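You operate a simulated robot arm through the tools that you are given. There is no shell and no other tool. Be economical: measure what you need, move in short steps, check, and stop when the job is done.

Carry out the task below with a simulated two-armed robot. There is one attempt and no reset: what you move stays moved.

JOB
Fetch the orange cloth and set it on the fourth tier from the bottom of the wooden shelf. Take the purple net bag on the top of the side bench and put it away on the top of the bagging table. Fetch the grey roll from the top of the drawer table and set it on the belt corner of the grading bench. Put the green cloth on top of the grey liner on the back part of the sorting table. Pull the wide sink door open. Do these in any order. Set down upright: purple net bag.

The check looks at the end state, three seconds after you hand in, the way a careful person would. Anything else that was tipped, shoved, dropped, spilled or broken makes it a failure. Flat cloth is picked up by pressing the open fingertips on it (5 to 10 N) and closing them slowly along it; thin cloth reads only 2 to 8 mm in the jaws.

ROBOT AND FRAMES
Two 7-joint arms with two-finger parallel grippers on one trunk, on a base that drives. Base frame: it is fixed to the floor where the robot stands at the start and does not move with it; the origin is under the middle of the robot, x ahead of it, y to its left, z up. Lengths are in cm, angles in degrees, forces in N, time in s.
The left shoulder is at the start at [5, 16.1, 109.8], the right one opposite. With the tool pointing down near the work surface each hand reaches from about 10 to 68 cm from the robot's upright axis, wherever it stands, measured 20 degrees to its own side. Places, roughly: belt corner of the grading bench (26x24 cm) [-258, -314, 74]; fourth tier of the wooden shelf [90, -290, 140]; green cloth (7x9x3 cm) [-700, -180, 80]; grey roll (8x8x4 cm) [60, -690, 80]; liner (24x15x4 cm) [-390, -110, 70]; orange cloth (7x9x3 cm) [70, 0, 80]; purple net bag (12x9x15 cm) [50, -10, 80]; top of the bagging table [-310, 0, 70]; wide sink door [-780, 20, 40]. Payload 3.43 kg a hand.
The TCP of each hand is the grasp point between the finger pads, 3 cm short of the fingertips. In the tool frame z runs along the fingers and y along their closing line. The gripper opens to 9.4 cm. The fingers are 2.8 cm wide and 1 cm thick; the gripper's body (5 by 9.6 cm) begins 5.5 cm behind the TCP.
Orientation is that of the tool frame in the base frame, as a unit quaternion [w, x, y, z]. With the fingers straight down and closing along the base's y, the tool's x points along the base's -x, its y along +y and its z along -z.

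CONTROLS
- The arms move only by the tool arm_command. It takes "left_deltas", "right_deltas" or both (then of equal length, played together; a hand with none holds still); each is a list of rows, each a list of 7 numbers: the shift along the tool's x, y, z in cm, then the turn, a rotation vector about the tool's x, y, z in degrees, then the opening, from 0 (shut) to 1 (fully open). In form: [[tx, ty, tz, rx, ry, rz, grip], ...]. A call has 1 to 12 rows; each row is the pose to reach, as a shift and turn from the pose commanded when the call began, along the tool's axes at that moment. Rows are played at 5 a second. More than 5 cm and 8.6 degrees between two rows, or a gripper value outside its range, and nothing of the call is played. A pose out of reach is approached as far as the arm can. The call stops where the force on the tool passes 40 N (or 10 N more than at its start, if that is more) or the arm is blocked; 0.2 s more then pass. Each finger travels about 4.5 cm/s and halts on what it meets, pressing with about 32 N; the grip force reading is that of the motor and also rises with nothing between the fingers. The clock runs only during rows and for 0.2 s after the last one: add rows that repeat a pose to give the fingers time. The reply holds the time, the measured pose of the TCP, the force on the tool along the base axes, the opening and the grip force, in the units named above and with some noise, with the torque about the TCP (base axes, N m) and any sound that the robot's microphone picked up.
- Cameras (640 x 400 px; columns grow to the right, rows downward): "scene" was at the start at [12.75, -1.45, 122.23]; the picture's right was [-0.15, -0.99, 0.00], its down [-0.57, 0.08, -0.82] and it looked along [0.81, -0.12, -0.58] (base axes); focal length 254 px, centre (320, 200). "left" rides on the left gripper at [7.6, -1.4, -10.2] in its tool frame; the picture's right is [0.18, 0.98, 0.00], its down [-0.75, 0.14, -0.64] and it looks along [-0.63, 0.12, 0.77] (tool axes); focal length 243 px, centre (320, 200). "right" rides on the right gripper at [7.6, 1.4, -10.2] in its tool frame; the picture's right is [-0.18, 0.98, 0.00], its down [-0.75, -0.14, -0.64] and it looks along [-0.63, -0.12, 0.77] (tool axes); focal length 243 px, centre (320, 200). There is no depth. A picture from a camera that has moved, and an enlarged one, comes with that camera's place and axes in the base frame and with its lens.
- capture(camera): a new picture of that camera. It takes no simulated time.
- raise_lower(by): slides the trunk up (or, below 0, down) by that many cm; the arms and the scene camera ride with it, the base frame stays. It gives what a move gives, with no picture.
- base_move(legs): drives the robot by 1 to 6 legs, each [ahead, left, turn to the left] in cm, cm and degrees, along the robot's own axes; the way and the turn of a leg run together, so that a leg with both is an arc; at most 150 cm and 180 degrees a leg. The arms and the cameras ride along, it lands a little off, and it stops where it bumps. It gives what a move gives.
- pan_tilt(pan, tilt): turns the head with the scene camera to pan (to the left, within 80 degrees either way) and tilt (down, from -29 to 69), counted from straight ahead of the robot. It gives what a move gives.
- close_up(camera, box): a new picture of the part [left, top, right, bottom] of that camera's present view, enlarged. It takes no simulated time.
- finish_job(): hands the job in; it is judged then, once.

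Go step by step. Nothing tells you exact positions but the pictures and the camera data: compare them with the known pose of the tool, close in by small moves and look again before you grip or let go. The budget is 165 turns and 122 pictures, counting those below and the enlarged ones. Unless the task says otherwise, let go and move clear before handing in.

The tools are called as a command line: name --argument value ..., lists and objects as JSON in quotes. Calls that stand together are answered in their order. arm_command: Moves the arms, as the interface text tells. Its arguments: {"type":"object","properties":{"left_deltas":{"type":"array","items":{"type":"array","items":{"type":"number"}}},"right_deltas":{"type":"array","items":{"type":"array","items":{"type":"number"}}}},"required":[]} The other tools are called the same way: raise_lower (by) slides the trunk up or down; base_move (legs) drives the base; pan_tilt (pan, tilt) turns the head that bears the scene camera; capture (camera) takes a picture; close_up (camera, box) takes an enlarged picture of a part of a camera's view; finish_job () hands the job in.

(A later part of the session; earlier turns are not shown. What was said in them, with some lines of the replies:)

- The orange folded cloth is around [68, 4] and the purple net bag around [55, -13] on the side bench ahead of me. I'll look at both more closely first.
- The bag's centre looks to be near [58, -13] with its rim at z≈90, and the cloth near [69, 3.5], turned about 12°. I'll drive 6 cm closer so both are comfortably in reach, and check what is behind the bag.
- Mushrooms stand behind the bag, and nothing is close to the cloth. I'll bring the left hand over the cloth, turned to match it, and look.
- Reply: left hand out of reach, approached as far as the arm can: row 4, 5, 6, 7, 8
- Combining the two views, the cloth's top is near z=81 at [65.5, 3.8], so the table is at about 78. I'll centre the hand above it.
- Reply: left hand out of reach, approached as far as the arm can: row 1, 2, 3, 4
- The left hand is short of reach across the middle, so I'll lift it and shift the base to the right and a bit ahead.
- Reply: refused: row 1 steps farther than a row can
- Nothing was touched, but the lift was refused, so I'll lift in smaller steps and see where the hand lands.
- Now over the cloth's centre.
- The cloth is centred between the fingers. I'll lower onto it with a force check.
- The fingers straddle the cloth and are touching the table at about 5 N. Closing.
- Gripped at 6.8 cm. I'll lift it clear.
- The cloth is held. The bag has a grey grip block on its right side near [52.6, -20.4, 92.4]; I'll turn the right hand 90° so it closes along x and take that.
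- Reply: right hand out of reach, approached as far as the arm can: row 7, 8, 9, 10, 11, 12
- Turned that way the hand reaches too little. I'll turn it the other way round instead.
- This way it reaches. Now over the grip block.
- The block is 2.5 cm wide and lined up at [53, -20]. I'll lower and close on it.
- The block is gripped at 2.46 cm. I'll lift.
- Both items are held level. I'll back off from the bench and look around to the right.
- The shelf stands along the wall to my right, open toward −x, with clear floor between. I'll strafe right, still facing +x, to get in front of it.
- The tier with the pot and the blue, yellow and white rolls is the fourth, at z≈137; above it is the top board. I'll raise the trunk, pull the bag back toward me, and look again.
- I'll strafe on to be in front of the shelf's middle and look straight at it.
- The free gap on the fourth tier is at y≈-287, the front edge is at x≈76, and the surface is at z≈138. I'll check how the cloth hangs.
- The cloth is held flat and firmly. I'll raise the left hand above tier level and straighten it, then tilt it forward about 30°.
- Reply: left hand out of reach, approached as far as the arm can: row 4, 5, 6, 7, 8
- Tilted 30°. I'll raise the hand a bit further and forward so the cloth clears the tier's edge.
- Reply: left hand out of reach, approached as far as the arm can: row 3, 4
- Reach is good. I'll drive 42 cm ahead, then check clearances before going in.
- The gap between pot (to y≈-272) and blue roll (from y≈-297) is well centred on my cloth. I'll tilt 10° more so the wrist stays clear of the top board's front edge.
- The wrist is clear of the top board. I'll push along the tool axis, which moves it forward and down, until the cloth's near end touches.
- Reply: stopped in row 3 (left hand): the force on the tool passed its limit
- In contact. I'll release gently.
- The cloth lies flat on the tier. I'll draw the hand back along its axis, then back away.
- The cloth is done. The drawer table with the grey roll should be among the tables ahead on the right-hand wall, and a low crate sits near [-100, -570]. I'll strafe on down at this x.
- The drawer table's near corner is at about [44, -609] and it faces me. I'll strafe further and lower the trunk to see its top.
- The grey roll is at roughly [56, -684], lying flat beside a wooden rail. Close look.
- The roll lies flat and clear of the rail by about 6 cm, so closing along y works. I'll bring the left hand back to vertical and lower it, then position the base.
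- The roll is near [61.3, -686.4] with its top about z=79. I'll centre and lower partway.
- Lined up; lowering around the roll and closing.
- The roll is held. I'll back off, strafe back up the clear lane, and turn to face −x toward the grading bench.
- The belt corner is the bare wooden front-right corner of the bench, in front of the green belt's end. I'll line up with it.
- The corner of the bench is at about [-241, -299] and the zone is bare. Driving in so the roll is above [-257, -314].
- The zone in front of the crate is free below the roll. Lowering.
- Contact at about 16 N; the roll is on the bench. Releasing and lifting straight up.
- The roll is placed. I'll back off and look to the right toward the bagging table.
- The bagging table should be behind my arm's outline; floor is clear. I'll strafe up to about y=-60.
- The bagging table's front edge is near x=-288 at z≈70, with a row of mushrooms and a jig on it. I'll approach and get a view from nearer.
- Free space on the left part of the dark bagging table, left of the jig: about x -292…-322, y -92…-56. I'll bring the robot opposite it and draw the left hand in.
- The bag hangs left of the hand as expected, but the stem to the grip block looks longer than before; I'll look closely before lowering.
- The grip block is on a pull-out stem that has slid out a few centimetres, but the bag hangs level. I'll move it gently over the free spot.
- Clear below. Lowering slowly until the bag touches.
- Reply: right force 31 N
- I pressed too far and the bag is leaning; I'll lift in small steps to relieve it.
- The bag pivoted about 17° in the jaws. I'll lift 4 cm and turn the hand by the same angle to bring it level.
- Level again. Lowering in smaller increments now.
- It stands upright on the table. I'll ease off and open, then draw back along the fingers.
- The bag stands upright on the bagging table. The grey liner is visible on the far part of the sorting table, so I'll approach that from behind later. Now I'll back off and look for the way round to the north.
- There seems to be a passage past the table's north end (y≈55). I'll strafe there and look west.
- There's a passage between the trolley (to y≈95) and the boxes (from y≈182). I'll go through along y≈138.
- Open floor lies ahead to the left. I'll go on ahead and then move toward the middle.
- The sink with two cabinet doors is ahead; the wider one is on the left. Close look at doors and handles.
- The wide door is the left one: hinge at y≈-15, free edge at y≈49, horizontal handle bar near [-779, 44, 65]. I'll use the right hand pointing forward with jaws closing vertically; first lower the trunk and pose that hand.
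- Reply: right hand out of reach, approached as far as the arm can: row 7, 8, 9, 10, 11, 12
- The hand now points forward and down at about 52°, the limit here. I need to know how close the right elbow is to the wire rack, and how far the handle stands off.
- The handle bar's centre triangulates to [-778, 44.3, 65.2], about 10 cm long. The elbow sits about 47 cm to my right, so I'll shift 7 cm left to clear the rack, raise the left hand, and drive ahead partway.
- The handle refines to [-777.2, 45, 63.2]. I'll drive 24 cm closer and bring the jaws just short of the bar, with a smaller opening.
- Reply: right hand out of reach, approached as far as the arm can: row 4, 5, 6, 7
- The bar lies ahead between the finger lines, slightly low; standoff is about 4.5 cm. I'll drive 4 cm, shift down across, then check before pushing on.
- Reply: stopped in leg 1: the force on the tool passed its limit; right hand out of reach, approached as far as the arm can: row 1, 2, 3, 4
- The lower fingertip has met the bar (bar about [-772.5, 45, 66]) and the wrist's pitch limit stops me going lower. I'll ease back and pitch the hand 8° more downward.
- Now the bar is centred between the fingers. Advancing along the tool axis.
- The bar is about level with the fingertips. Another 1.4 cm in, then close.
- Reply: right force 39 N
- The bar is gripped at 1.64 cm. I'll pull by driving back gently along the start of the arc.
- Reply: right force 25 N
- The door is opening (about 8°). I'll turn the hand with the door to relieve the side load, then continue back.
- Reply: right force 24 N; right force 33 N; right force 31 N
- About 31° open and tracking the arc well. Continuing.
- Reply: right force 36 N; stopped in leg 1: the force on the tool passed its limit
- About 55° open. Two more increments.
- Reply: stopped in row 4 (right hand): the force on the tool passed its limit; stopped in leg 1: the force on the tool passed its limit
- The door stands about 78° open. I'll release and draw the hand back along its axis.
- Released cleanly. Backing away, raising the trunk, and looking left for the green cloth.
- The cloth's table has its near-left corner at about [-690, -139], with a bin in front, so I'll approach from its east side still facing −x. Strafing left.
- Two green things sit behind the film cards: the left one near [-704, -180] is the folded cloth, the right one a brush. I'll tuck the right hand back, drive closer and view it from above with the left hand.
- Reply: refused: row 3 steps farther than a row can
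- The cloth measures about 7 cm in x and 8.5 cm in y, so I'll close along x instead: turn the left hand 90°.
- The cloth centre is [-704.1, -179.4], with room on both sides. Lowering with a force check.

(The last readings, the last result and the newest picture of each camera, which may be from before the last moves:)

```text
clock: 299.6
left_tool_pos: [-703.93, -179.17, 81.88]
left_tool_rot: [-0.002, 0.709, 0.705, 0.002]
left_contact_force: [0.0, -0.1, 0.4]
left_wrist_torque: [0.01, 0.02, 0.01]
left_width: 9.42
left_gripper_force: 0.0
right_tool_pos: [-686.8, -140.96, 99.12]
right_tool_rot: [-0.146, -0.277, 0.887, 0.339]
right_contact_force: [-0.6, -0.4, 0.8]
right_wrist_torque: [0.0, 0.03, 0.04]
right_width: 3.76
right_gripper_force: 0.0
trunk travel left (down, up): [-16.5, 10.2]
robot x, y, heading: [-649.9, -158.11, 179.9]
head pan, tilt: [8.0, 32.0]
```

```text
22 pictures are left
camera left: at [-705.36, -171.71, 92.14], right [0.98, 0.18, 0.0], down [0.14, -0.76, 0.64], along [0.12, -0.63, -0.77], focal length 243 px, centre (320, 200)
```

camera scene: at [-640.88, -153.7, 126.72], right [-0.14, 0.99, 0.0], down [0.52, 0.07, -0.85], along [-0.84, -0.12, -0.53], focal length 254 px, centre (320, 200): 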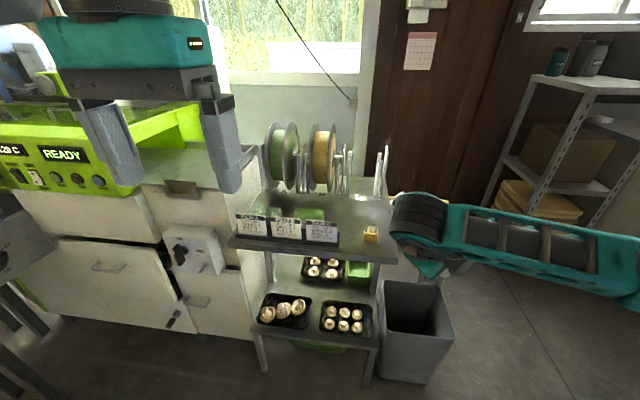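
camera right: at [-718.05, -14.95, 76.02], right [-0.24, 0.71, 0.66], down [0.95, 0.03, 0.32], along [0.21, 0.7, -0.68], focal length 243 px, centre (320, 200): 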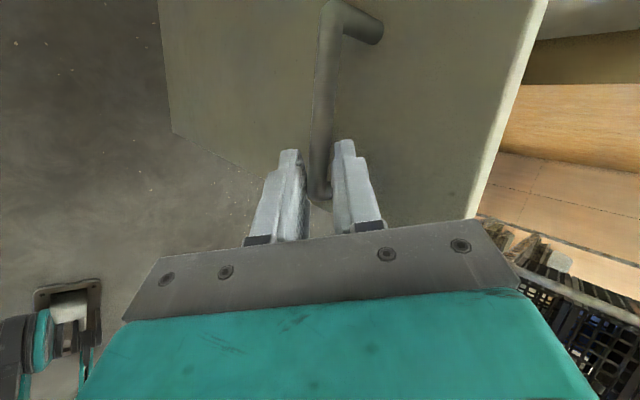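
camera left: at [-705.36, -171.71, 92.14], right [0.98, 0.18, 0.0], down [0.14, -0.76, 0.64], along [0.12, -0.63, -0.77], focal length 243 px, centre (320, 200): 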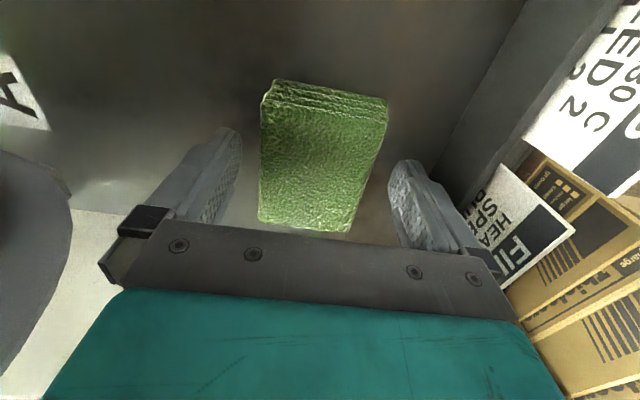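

arm_command --left_deltas '[[0, 0, 0.5, 0, 0, 0, 1], [0, 0, 0.9, 0, 0, 0, 1], [0, 0, 1.2, 0, 0, 0, 1], [0, 0, 1.2, 0, 0, 0, 1]]'

```text
clock: 300.6
left_tool_pos: [-703.85, -179.19, 81.13]
left_tool_rot: [-0.004, 0.709, 0.705, 0.0]
left_contact_force: [2.9, -2.2, 22.7]
left_wrist_torque: [-0.35, -1.27, -0.16]
left_width: 9.41
left_gripper_force: 0.0
right_tool_pos: [-686.86, -140.93, 99.34]
right_tool_rot: [-0.148, -0.276, 0.887, 0.34]
right_contact_force: [-0.1, 0.5, 1.1]
right_wrist_torque: [0.01, 0.0, 0.0]
right_width: 3.79
right_gripper_force: 0.0
trunk travel left (down, up): [-16.5, 10.2]
robot x, y, heading: [-650.04, -158.16, 180.0]
head pan, tilt: [8.0, 32.0]
```

The fingertips are on the table. I'll ease up slightly, close, and lift.

arm_command --left_deltas '[[0, 0, -0.4, 0, 0, 0, 0.85], [0, 0, -0.4, 0, 0, 0, 0.7], [0, 0, -0.4, 0, 0, 0, 0.55], [0, 0, -0.4, 0, 0, 0, 0.4], [0, 0, -0.4, 0, 0, 0, 0.2], [0, 0, -0.4, 0, 0, 0, 0], [0, 0, -0.4, 0, 0, 0, 0]]'

arm_command --left_deltas '[[0, 0, -1.5, 0, 0, 0, 0], [0, 0, -4, 0, 0, 0, 0], [0, 0, -8, 0, 0, 0, 0], [0, 0, -12, 0, 0, 0, 0], [0, 0, -16, 0, 0, 0, 0], [0, 0, -20, 0, 0, 0, 0], [0, 0, -24, 0, 0, 0, 0], [0, 0, -27, 0, 0, 0, 0], [0, 0, -27, 0, 0, 0, 0]]'

capture --camera "left"

```text
clock: 302.2
left_tool_pos: [-703.83, -179.35, 81.03]
left_tool_rot: [-0.002, 0.709, 0.705, 0.002]
left_contact_force: [-0.2, 0.2, -0.7]
left_wrist_torque: [-0.03, -0.02, 0.02]
left_width: 6.83
left_gripper_force: 32.4
right_tool_pos: [-686.92, -140.81, 99.06]
right_tool_rot: [-0.146, -0.276, 0.887, 0.34]
right_contact_force: [0.2, 0.6, 0.3]
right_wrist_torque: [0.01, 0.01, 0.0]
right_width: 3.77
right_gripper_force: 0.1
trunk travel left (down, up): [-16.5, 10.2]
robot x, y, heading: [-649.91, -158.14, 180.0]
head pan, tilt: [8.0, 32.0]
```

```text
clock: 304.2
left_tool_pos: [-703.92, -179.65, 108.05]
left_tool_rot: [-0.002, 0.709, 0.705, 0.001]
left_contact_force: [0.3, 0.8, -0.7]
left_wrist_torque: [0.02, 0.01, -0.01]
left_width: 6.8
left_gripper_force: 32.3
right_tool_pos: [-686.99, -141.05, 99.16]
right_tool_rot: [-0.146, -0.276, 0.887, 0.34]
right_contact_force: [0.6, -0.1, -0.1]
right_wrist_torque: [0.0, 0.0, 0.01]
right_width: 3.76
right_gripper_force: 0.0
trunk travel left (down, up): [-16.5, 10.2]
robot x, y, heading: [-649.91, -158.49, 180.1]
head pan, tilt: [8.0, 32.0]
```

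```text
21 pictures are left
camera left: at [-705.31, -172.07, 118.38], right [0.98, 0.18, 0.0], down [0.14, -0.76, 0.64], along [0.12, -0.63, -0.77], focal length 243 px, centre (320, 200)
```

left: 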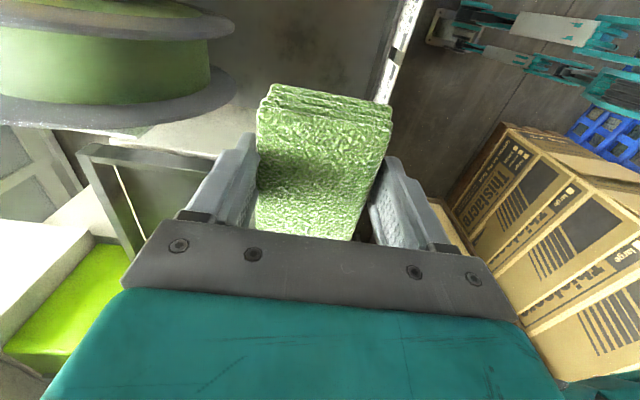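

The green cloth is held at 6.8 cm. I'll back off, move to open floor, and turn to face the sorting table's back side.

base_move --legs '[[-35, 0, 0], [-10, -90, 0], [0, 0, -90], [0, 0, -90]]'

pan_tilt --pan -5 --tilt 20

capture --camera "scene"

```text
clock: 318.5
left_tool_pos: [-551.22, -43.69, 108.09]
left_tool_rot: [0.002, 0.71, -0.704, 0.002]
left_contact_force: [0.6, -0.8, -0.4]
left_wrist_torque: [0.0, -0.04, 0.01]
left_width: 6.55
left_gripper_force: 32.3
right_tool_pos: [-567.51, -82.51, 99.22]
right_tool_rot: [0.339, 0.885, 0.283, 0.148]
right_contact_force: [0.2, -0.5, 0.1]
right_wrist_torque: [0.01, -0.03, -0.02]
right_width: 3.74
right_gripper_force: 0.0
trunk travel left (down, up): [-16.5, 10.2]
robot x, y, heading: [-604.89, -65.88, 0.8]
head pan, tilt: [8.0, 32.0]
```

```text
clock: 319.2
left_tool_pos: [-551.24, -43.61, 108.04]
left_tool_rot: [0.002, 0.711, -0.703, 0.002]
left_contact_force: [0.2, 0.3, -1.0]
left_wrist_torque: [0.0, -0.01, -0.04]
left_width: 6.55
left_gripper_force: 32.5
right_tool_pos: [-567.54, -82.52, 99.14]
right_tool_rot: [0.338, 0.886, 0.282, 0.148]
right_contact_force: [-0.2, -0.3, 0.7]
right_wrist_torque: [0.07, -0.04, 0.02]
right_width: 3.75
right_gripper_force: 0.2
trunk travel left (down, up): [-16.5, 10.2]
robot x, y, heading: [-604.76, -65.96, 0.9]
head pan, tilt: [-5.0, 20.0]
```

```text
20 pictures are left
camera scene: at [-591.44, -66.51, 128.64], right [-0.07, -1.0, 0.0], down [-0.34, 0.02, -0.94], along [0.94, -0.07, -0.34], focal length 254 px, centre (320, 200)
```

scene: 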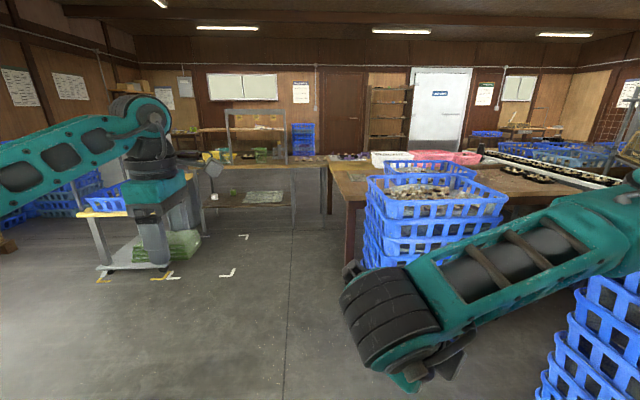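

close_up --camera "scene" --box '[280, 130, 520, 280]'

```text
2.67 times, centred on (400, 205) of scene
camera zoom: at [-591.44, -66.51, 128.64], right [-0.07, -1.0, 0.0], down [-0.34, 0.02, -0.94], along [0.94, -0.07, -0.34], focal length 679 px, centre (107, 187)
```

zoom: 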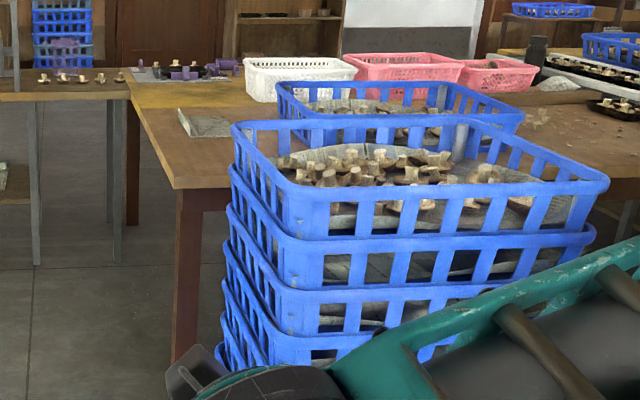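

The liner sits at the table's north-west corner with a crate stack in front, so I'll come in from the north side. I'll travel along y≈-25, then turn to face it.

base_move --legs '[[0, 40, -0.9], [140, 0, 0], [25, 0, 0], [0, 0, -75]]'

pan_tilt --pan 5 --tilt 35

capture --camera "scene"

```text
clock: 333.0
left_tool_pos: [-405.03, -70.25, 108.08]
left_tool_rot: [-0.001, -0.132, 0.991, 0.0]
left_contact_force: [-0.2, 0.1, -0.4]
left_wrist_torque: [0.0, 0.02, -0.02]
left_width: 6.39
left_gripper_force: 32.4
right_tool_pos: [-446.82, -64.14, 99.26]
right_tool_rot: [0.359, 0.873, -0.318, -0.09]
right_contact_force: [0.7, -0.1, -0.1]
right_wrist_torque: [-0.02, -0.01, -0.01]
right_width: 3.75
right_gripper_force: 0.1
trunk travel left (down, up): [-16.5, 10.2]
robot x, y, heading: [-440.26, -24.07, -74.7]
head pan, tilt: [-5.0, 20.0]
```

```text
clock: 333.8
left_tool_pos: [-405.1, -70.27, 108.06]
left_tool_rot: [-0.002, -0.132, 0.991, 0.001]
left_contact_force: [-0.4, -0.1, -0.1]
left_wrist_torque: [-0.01, 0.03, -0.01]
left_width: 6.4
left_gripper_force: 32.1
right_tool_pos: [-446.91, -64.16, 99.21]
right_tool_rot: [0.358, 0.873, -0.318, -0.09]
right_contact_force: [-0.4, -0.6, -0.3]
right_wrist_torque: [-0.02, -0.01, 0.0]
right_width: 3.76
right_gripper_force: 0.1
trunk travel left (down, up): [-16.5, 10.2]
robot x, y, heading: [-439.87, -23.6, -74.8]
head pan, tilt: [5.0, 35.0]
```

```text
18 pictures are left
camera scene: at [-435.74, -36.19, 126.26], right [-0.94, -0.35, 0.0], down [-0.2, 0.54, -0.82], along [0.28, -0.77, -0.57], focal length 254 px, centre (320, 200)
```

scene: 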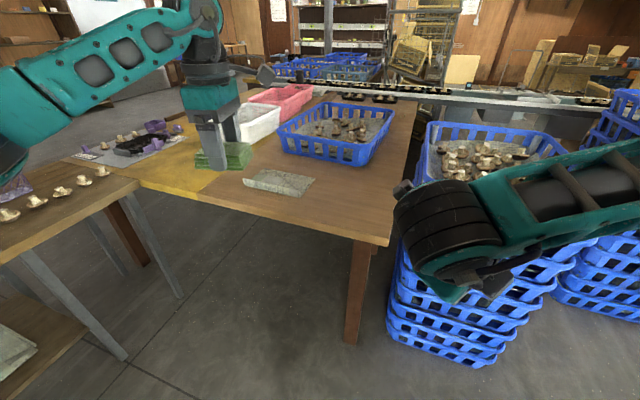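

The liner lies at about x -400…-373, y -126…-111 with its middle near [-387, -118]. I'll lift the right hand clear of the crate stack, then drive so the left hand comes above the liner.

arm_command --right_deltas '[[-1.4, 0.7, -3.6, 0, 0, 0, 0.3], [-2.7, 1.4, -7.2, 0, 0, 0, 0.3], [-4, 2.1, -10.8, 0, 0, 0, 0.3], [-5.4, 2.8, -14.4, 0, 0, 0, 0.3]]'

base_move --legs '[[40, 6.6, 0]]'

capture --camera "scene"

capture --camera "left"

```text
clock: 334.8
left_tool_pos: [-405.09, -70.12, 108.14]
left_tool_rot: [-0.002, -0.131, 0.991, -0.001]
left_contact_force: [-0.1, -0.8, -0.6]
left_wrist_torque: [-0.01, -0.01, -0.01]
left_width: 6.37
left_gripper_force: 31.9
right_tool_pos: [-446.88, -54.11, 111.28]
right_tool_rot: [0.359, 0.873, -0.317, -0.09]
right_contact_force: [0.0, 0.6, 0.2]
right_wrist_torque: [-0.02, -0.03, 0.02]
right_width: 2.81
right_gripper_force: 0.1
trunk travel left (down, up): [-16.5, 10.2]
robot x, y, heading: [-439.87, -23.56, -74.7]
head pan, tilt: [5.0, 35.0]
```

```text
clock: 337.3
left_tool_pos: [-388.36, -106.78, 107.99]
left_tool_rot: [-0.003, -0.13, 0.991, -0.001]
left_contact_force: [-0.5, -0.7, -0.6]
left_wrist_torque: [0.02, 0.04, -0.01]
left_width: 6.37
left_gripper_force: 32.4
right_tool_pos: [-430.1, -90.86, 111.16]
right_tool_rot: [0.358, 0.873, -0.319, -0.09]
right_contact_force: [0.4, 0.7, 1.4]
right_wrist_torque: [-0.06, 0.0, 0.0]
right_width: 2.82
right_gripper_force: 0.1
trunk travel left (down, up): [-16.5, 10.2]
robot x, y, heading: [-423.07, -60.15, -74.5]
head pan, tilt: [5.0, 35.0]
```

```text
17 pictures are left
camera scene: at [-419.0, -72.74, 126.25], right [-0.94, -0.35, 0.0], down [-0.2, 0.54, -0.82], along [0.28, -0.77, -0.57], focal length 254 px, centre (320, 200)
```

scene: 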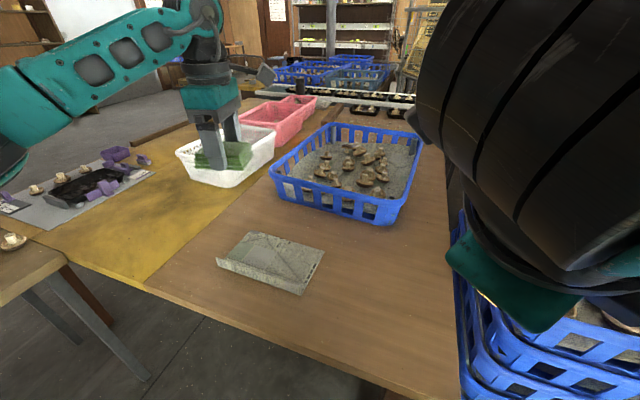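

```text
16 pictures are left
camera left: at [-395.32, -110.16, 118.31], right [-0.43, 0.9, 0.0], down [0.69, 0.33, 0.64], along [0.57, 0.28, -0.77], focal length 243 px, centre (320, 200)
```

left: 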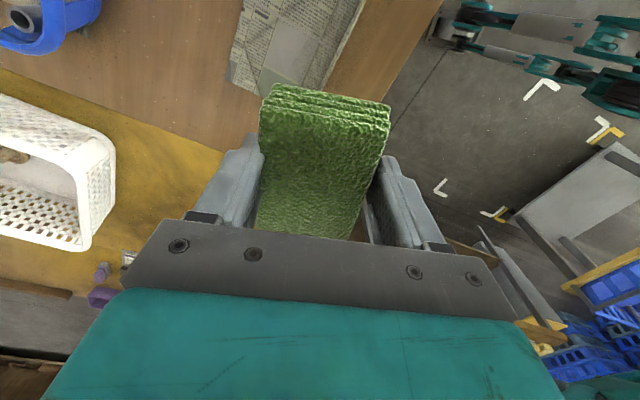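

The liner triangulates to x -403…-379, y -118…-105, top near z=76, so its centre is [-391.4, -111.5]. I'll move over it and lower to just above.

arm_command --left_deltas '[[2, -1.9, 2, 0, 0, 0, 0], [4.1, -3.8, 4, 0, 0, 0, 0], [4.1, -3.8, 8, 0, 0, 0, 0], [4.1, -3.8, 12, 0, 0, 0, 0], [4.1, -3.8, 16, 0, 0, 0, 0], [4.1, -3.8, 20, 0, 0, 0, 0], [4.1, -3.8, 24, 0, 0, 0, 0], [4.1, -3.8, 25.5, 0, 0, 0, 0], [4.1, -3.8, 25.5, 0, 0, 0, 0]]'

close_up --camera "scene" --box '[180, 150, 400, 330]'

```text
clock: 339.3
left_tool_pos: [-391.46, -111.57, 82.46]
left_tool_rot: [-0.003, -0.13, 0.991, -0.001]
left_contact_force: [-0.2, 1.4, -0.1]
left_wrist_torque: [0.01, 0.0, -0.01]
left_width: 6.4
left_gripper_force: 32.0
right_tool_pos: [-430.12, -90.68, 111.09]
right_tool_rot: [0.358, 0.873, -0.318, -0.09]
right_contact_force: [-0.1, 0.3, 0.7]
right_wrist_torque: [0.0, -0.03, -0.02]
right_width: 2.8
right_gripper_force: 0.0
trunk travel left (down, up): [-16.5, 10.2]
robot x, y, heading: [-423.04, -60.37, -74.6]
head pan, tilt: [5.0, 35.0]
```

```text
2.22 times, centred on (290, 240) of scene
camera zoom: at [-419.01, -72.7, 126.26], right [-0.94, -0.35, 0.0], down [-0.2, 0.54, -0.82], along [0.28, -0.77, -0.57], focal length 566 px, centre (387, 111)
```

zoom: 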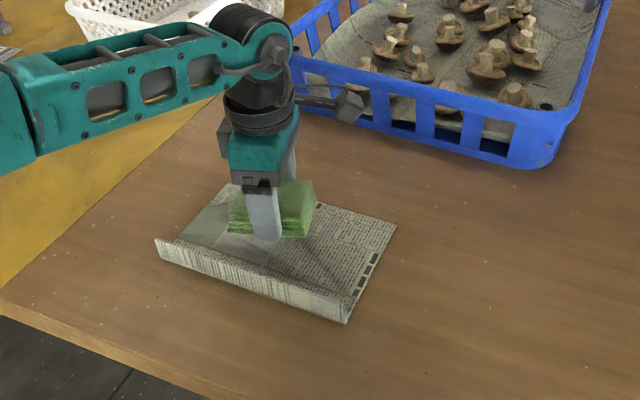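

The liner is a thin sheet with a raised near lip, so I'll shift 2.5 cm further from the lip and lower onto the flat part.

arm_command --left_deltas '[[0.6, -2.4, 0, 0, 0, 0, 0], [0.6, -2.4, 2, 0, 0, 0, 0], [0.6, -2.4, 4, 0, 0, 0, 0], [0.6, -2.4, 5, 0, 0, 0, 0], [0.6, -2.4, 5, 0, 0, 0, 0]]'

close_up --camera "scene" --box '[200, 190, 360, 320]'

```text
clock: 340.5
left_tool_pos: [-391.41, -114.03, 77.85]
left_tool_rot: [-0.002, -0.131, 0.991, -0.002]
left_contact_force: [0.5, 0.2, 9.9]
left_wrist_torque: [0.1, -0.05, 0.02]
left_width: 6.38
left_gripper_force: 32.1
right_tool_pos: [-430.22, -90.75, 111.25]
right_tool_rot: [0.359, 0.872, -0.319, -0.091]
right_contact_force: [-0.3, 0.4, 0.0]
right_wrist_torque: [0.0, -0.02, 0.02]
right_width: 2.82
right_gripper_force: 0.0
trunk travel left (down, up): [-16.5, 10.2]
robot x, y, heading: [-423.1, -60.23, -74.6]
head pan, tilt: [5.0, 35.0]
```

```text
3.08 times, centred on (280, 255) of scene
camera zoom: at [-419.05, -72.62, 126.29], right [-0.94, -0.35, 0.0], down [-0.2, 0.54, -0.82], along [0.28, -0.77, -0.57], focal length 783 px, centre (443, 31)
```

zoom: 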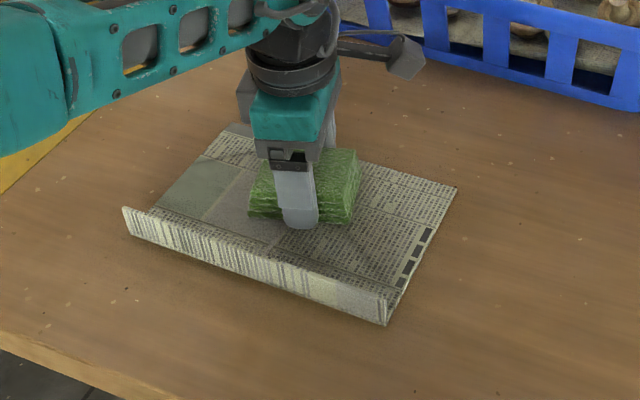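

Contact at 10 N on the flat of the liner. Releasing, then straight up.

arm_command --left_deltas '[[0, 0, -0.2, 0, 0, 0, 0.75], [0, 0, -0.2, 0, 0, 0, 0.85], [0, 0, -0.2, 0, 0, 0, 0.92], [0, 0, -0.2, 0, 0, 0, 0.92], [0, 0, -2, 0, 0, 0, 0.92], [0, 0, -5, 0, 0, 0, 0.92], [0, 0, -10, 0, 0, 0, 0.92], [0, 0, -15, 0, 0, 0, 0.92], [0, 0, -20, 0, 0, 0, 0.92], [0, 0, -25, 0, 0, 0, 0.92]]'

capture --camera "scene"

```text
clock: 342.7
left_tool_pos: [-391.38, -114.2, 102.44]
left_tool_rot: [-0.003, -0.13, 0.992, 0.0]
left_contact_force: [0.4, 0.5, 0.8]
left_wrist_torque: [0.0, 0.0, -0.01]
left_width: 8.64
left_gripper_force: 0.1
right_tool_pos: [-430.27, -90.74, 111.29]
right_tool_rot: [0.358, 0.873, -0.319, -0.09]
right_contact_force: [-1.0, -0.3, -0.9]
right_wrist_torque: [0.01, 0.0, 0.02]
right_width: 2.83
right_gripper_force: 0.2
trunk travel left (down, up): [-16.5, 10.2]
robot x, y, heading: [-423.34, -60.34, -74.6]
head pan, tilt: [5.0, 35.0]
```

```text
13 pictures are left
camera scene: at [-419.05, -72.67, 126.26], right [-0.94, -0.35, 0.0], down [-0.2, 0.54, -0.82], along [0.28, -0.77, -0.57], focal length 254 px, centre (320, 200)
```

scene: 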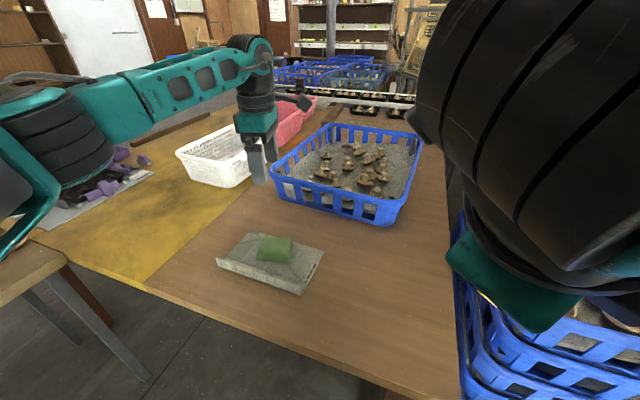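

The green cloth rests on the liner. I'll back clear and take one last look at the bag and the roll side.

base_move --legs '[[-38, 0, 0]]'

pan_tilt --pan 50 --tilt 22

capture --camera "scene"

```text
clock: 345.1
left_tool_pos: [-401.0, -77.67, 102.39]
left_tool_rot: [-0.003, -0.135, 0.991, -0.001]
left_contact_force: [-0.2, 0.3, 0.5]
left_wrist_torque: [0.03, 0.0, 0.01]
left_width: 8.67
left_gripper_force: 0.1
right_tool_pos: [-439.89, -54.59, 111.29]
right_tool_rot: [0.358, 0.874, -0.315, -0.088]
right_contact_force: [0.0, 0.4, 0.0]
right_wrist_torque: [0.0, 0.0, -0.01]
right_width: 2.79
right_gripper_force: 0.0
trunk travel left (down, up): [-16.5, 10.2]
robot x, y, heading: [-433.44, -24.11, -74.1]
head pan, tilt: [5.0, 35.0]
```

```text
clock: 346.2
left_tool_pos: [-400.88, -77.66, 102.21]
left_tool_rot: [-0.003, -0.135, 0.991, 0.0]
left_contact_force: [-0.2, -0.2, -0.3]
left_wrist_torque: [0.02, 0.02, 0.01]
left_width: 8.65
left_gripper_force: 0.1
right_tool_pos: [-440.06, -54.57, 111.25]
right_tool_rot: [0.358, 0.874, -0.316, -0.088]
right_contact_force: [0.7, -0.7, 0.7]
right_wrist_torque: [0.0, -0.01, 0.03]
right_width: 2.81
right_gripper_force: 0.0
trunk travel left (down, up): [-16.5, 10.2]
robot x, y, heading: [-433.67, -24.14, -74.2]
head pan, tilt: [50.0, 22.0]
```

```text
12 pictures are left
camera scene: at [-423.67, -31.96, 128.32], right [-0.41, -0.91, 0.0], down [-0.34, 0.15, -0.93], along [0.85, -0.38, -0.37], focal length 254 px, centre (320, 200)
```

scene: 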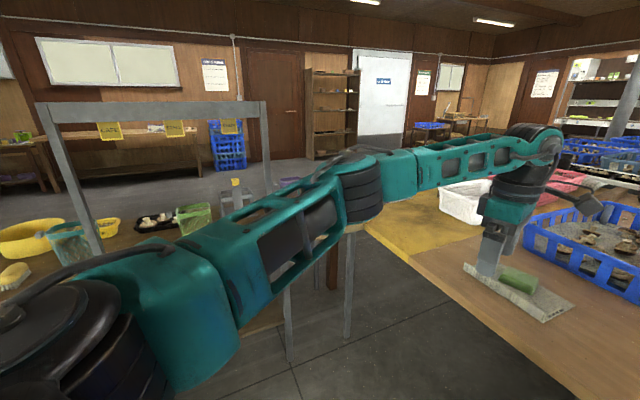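

The cloth on the liner is fine. I'll turn west for one check that the sink door is still open.

base_move --legs '[[0, 0, -106]]'

pan_tilt --pan 0 --tilt 10

close_up --camera "scene" --box '[200, 130, 440, 280]'

```text
clock: 351.0
left_tool_pos: [-492.86, -43.22, 102.36]
left_tool_rot: [-0.003, 0.694, 0.72, 0.002]
left_contact_force: [0.1, 0.2, -0.6]
left_wrist_torque: [-0.03, 0.01, 0.03]
left_width: 8.63
left_gripper_force: 0.1
right_tool_pos: [-461.34, -10.71, 111.15]
right_tool_rot: [-0.153, -0.294, 0.881, 0.336]
right_contact_force: [0.2, -0.3, 0.7]
right_wrist_torque: [-0.01, -0.02, -0.01]
right_width: 2.83
right_gripper_force: 0.0
trunk travel left (down, up): [-16.5, 10.2]
robot x, y, heading: [-433.35, -24.42, -177.5]
head pan, tilt: [50.0, 22.0]
```

```text
clock: 352.1
left_tool_pos: [-492.82, -43.28, 102.34]
left_tool_rot: [-0.002, 0.694, 0.72, 0.002]
left_contact_force: [-0.9, -0.5, 0.0]
left_wrist_torque: [-0.01, -0.04, 0.03]
left_width: 8.64
left_gripper_force: 0.0
right_tool_pos: [-461.18, -10.4, 111.13]
right_tool_rot: [-0.153, -0.294, 0.882, 0.336]
right_contact_force: [0.4, -0.3, -0.4]
right_wrist_torque: [0.0, 0.04, -0.03]
right_width: 2.84
right_gripper_force: 0.0
trunk travel left (down, up): [-16.5, 10.2]
robot x, y, heading: [-433.36, -24.23, -177.8]
head pan, tilt: [0.0, 10.0]
```

```text
2.67 times, centred on (320, 205) of scene
camera zoom: at [-446.51, -24.87, 130.27], right [-0.04, 1.0, 0.0], down [0.17, 0.01, -0.98], along [-0.98, -0.04, -0.17], focal length 679 px, centre (320, 187)
```

zoom: 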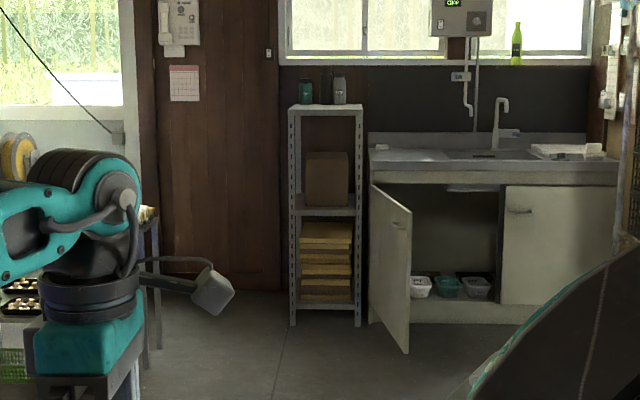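

The wide sink door stands well open, all items are placed, and both hands are empty and clear. Handing in.

finish_job

```text
The job is handed in.
```

I finished all five jobs and handed in:

- **Orange cloth:** lies flat on the wooden shelf's fourth tier.
- **Purple net bag:** stands upright on the bagging table. I last saw it clearly just after letting go; my arm hid it in the later check.
- **Grey roll:** sits on the belt corner of the grading bench.
- **Green cloth:** rests on the grey liner on the back part of the sorting table.
- **Wide sink door:** stands open at about 78°, confirmed just before I handed in.
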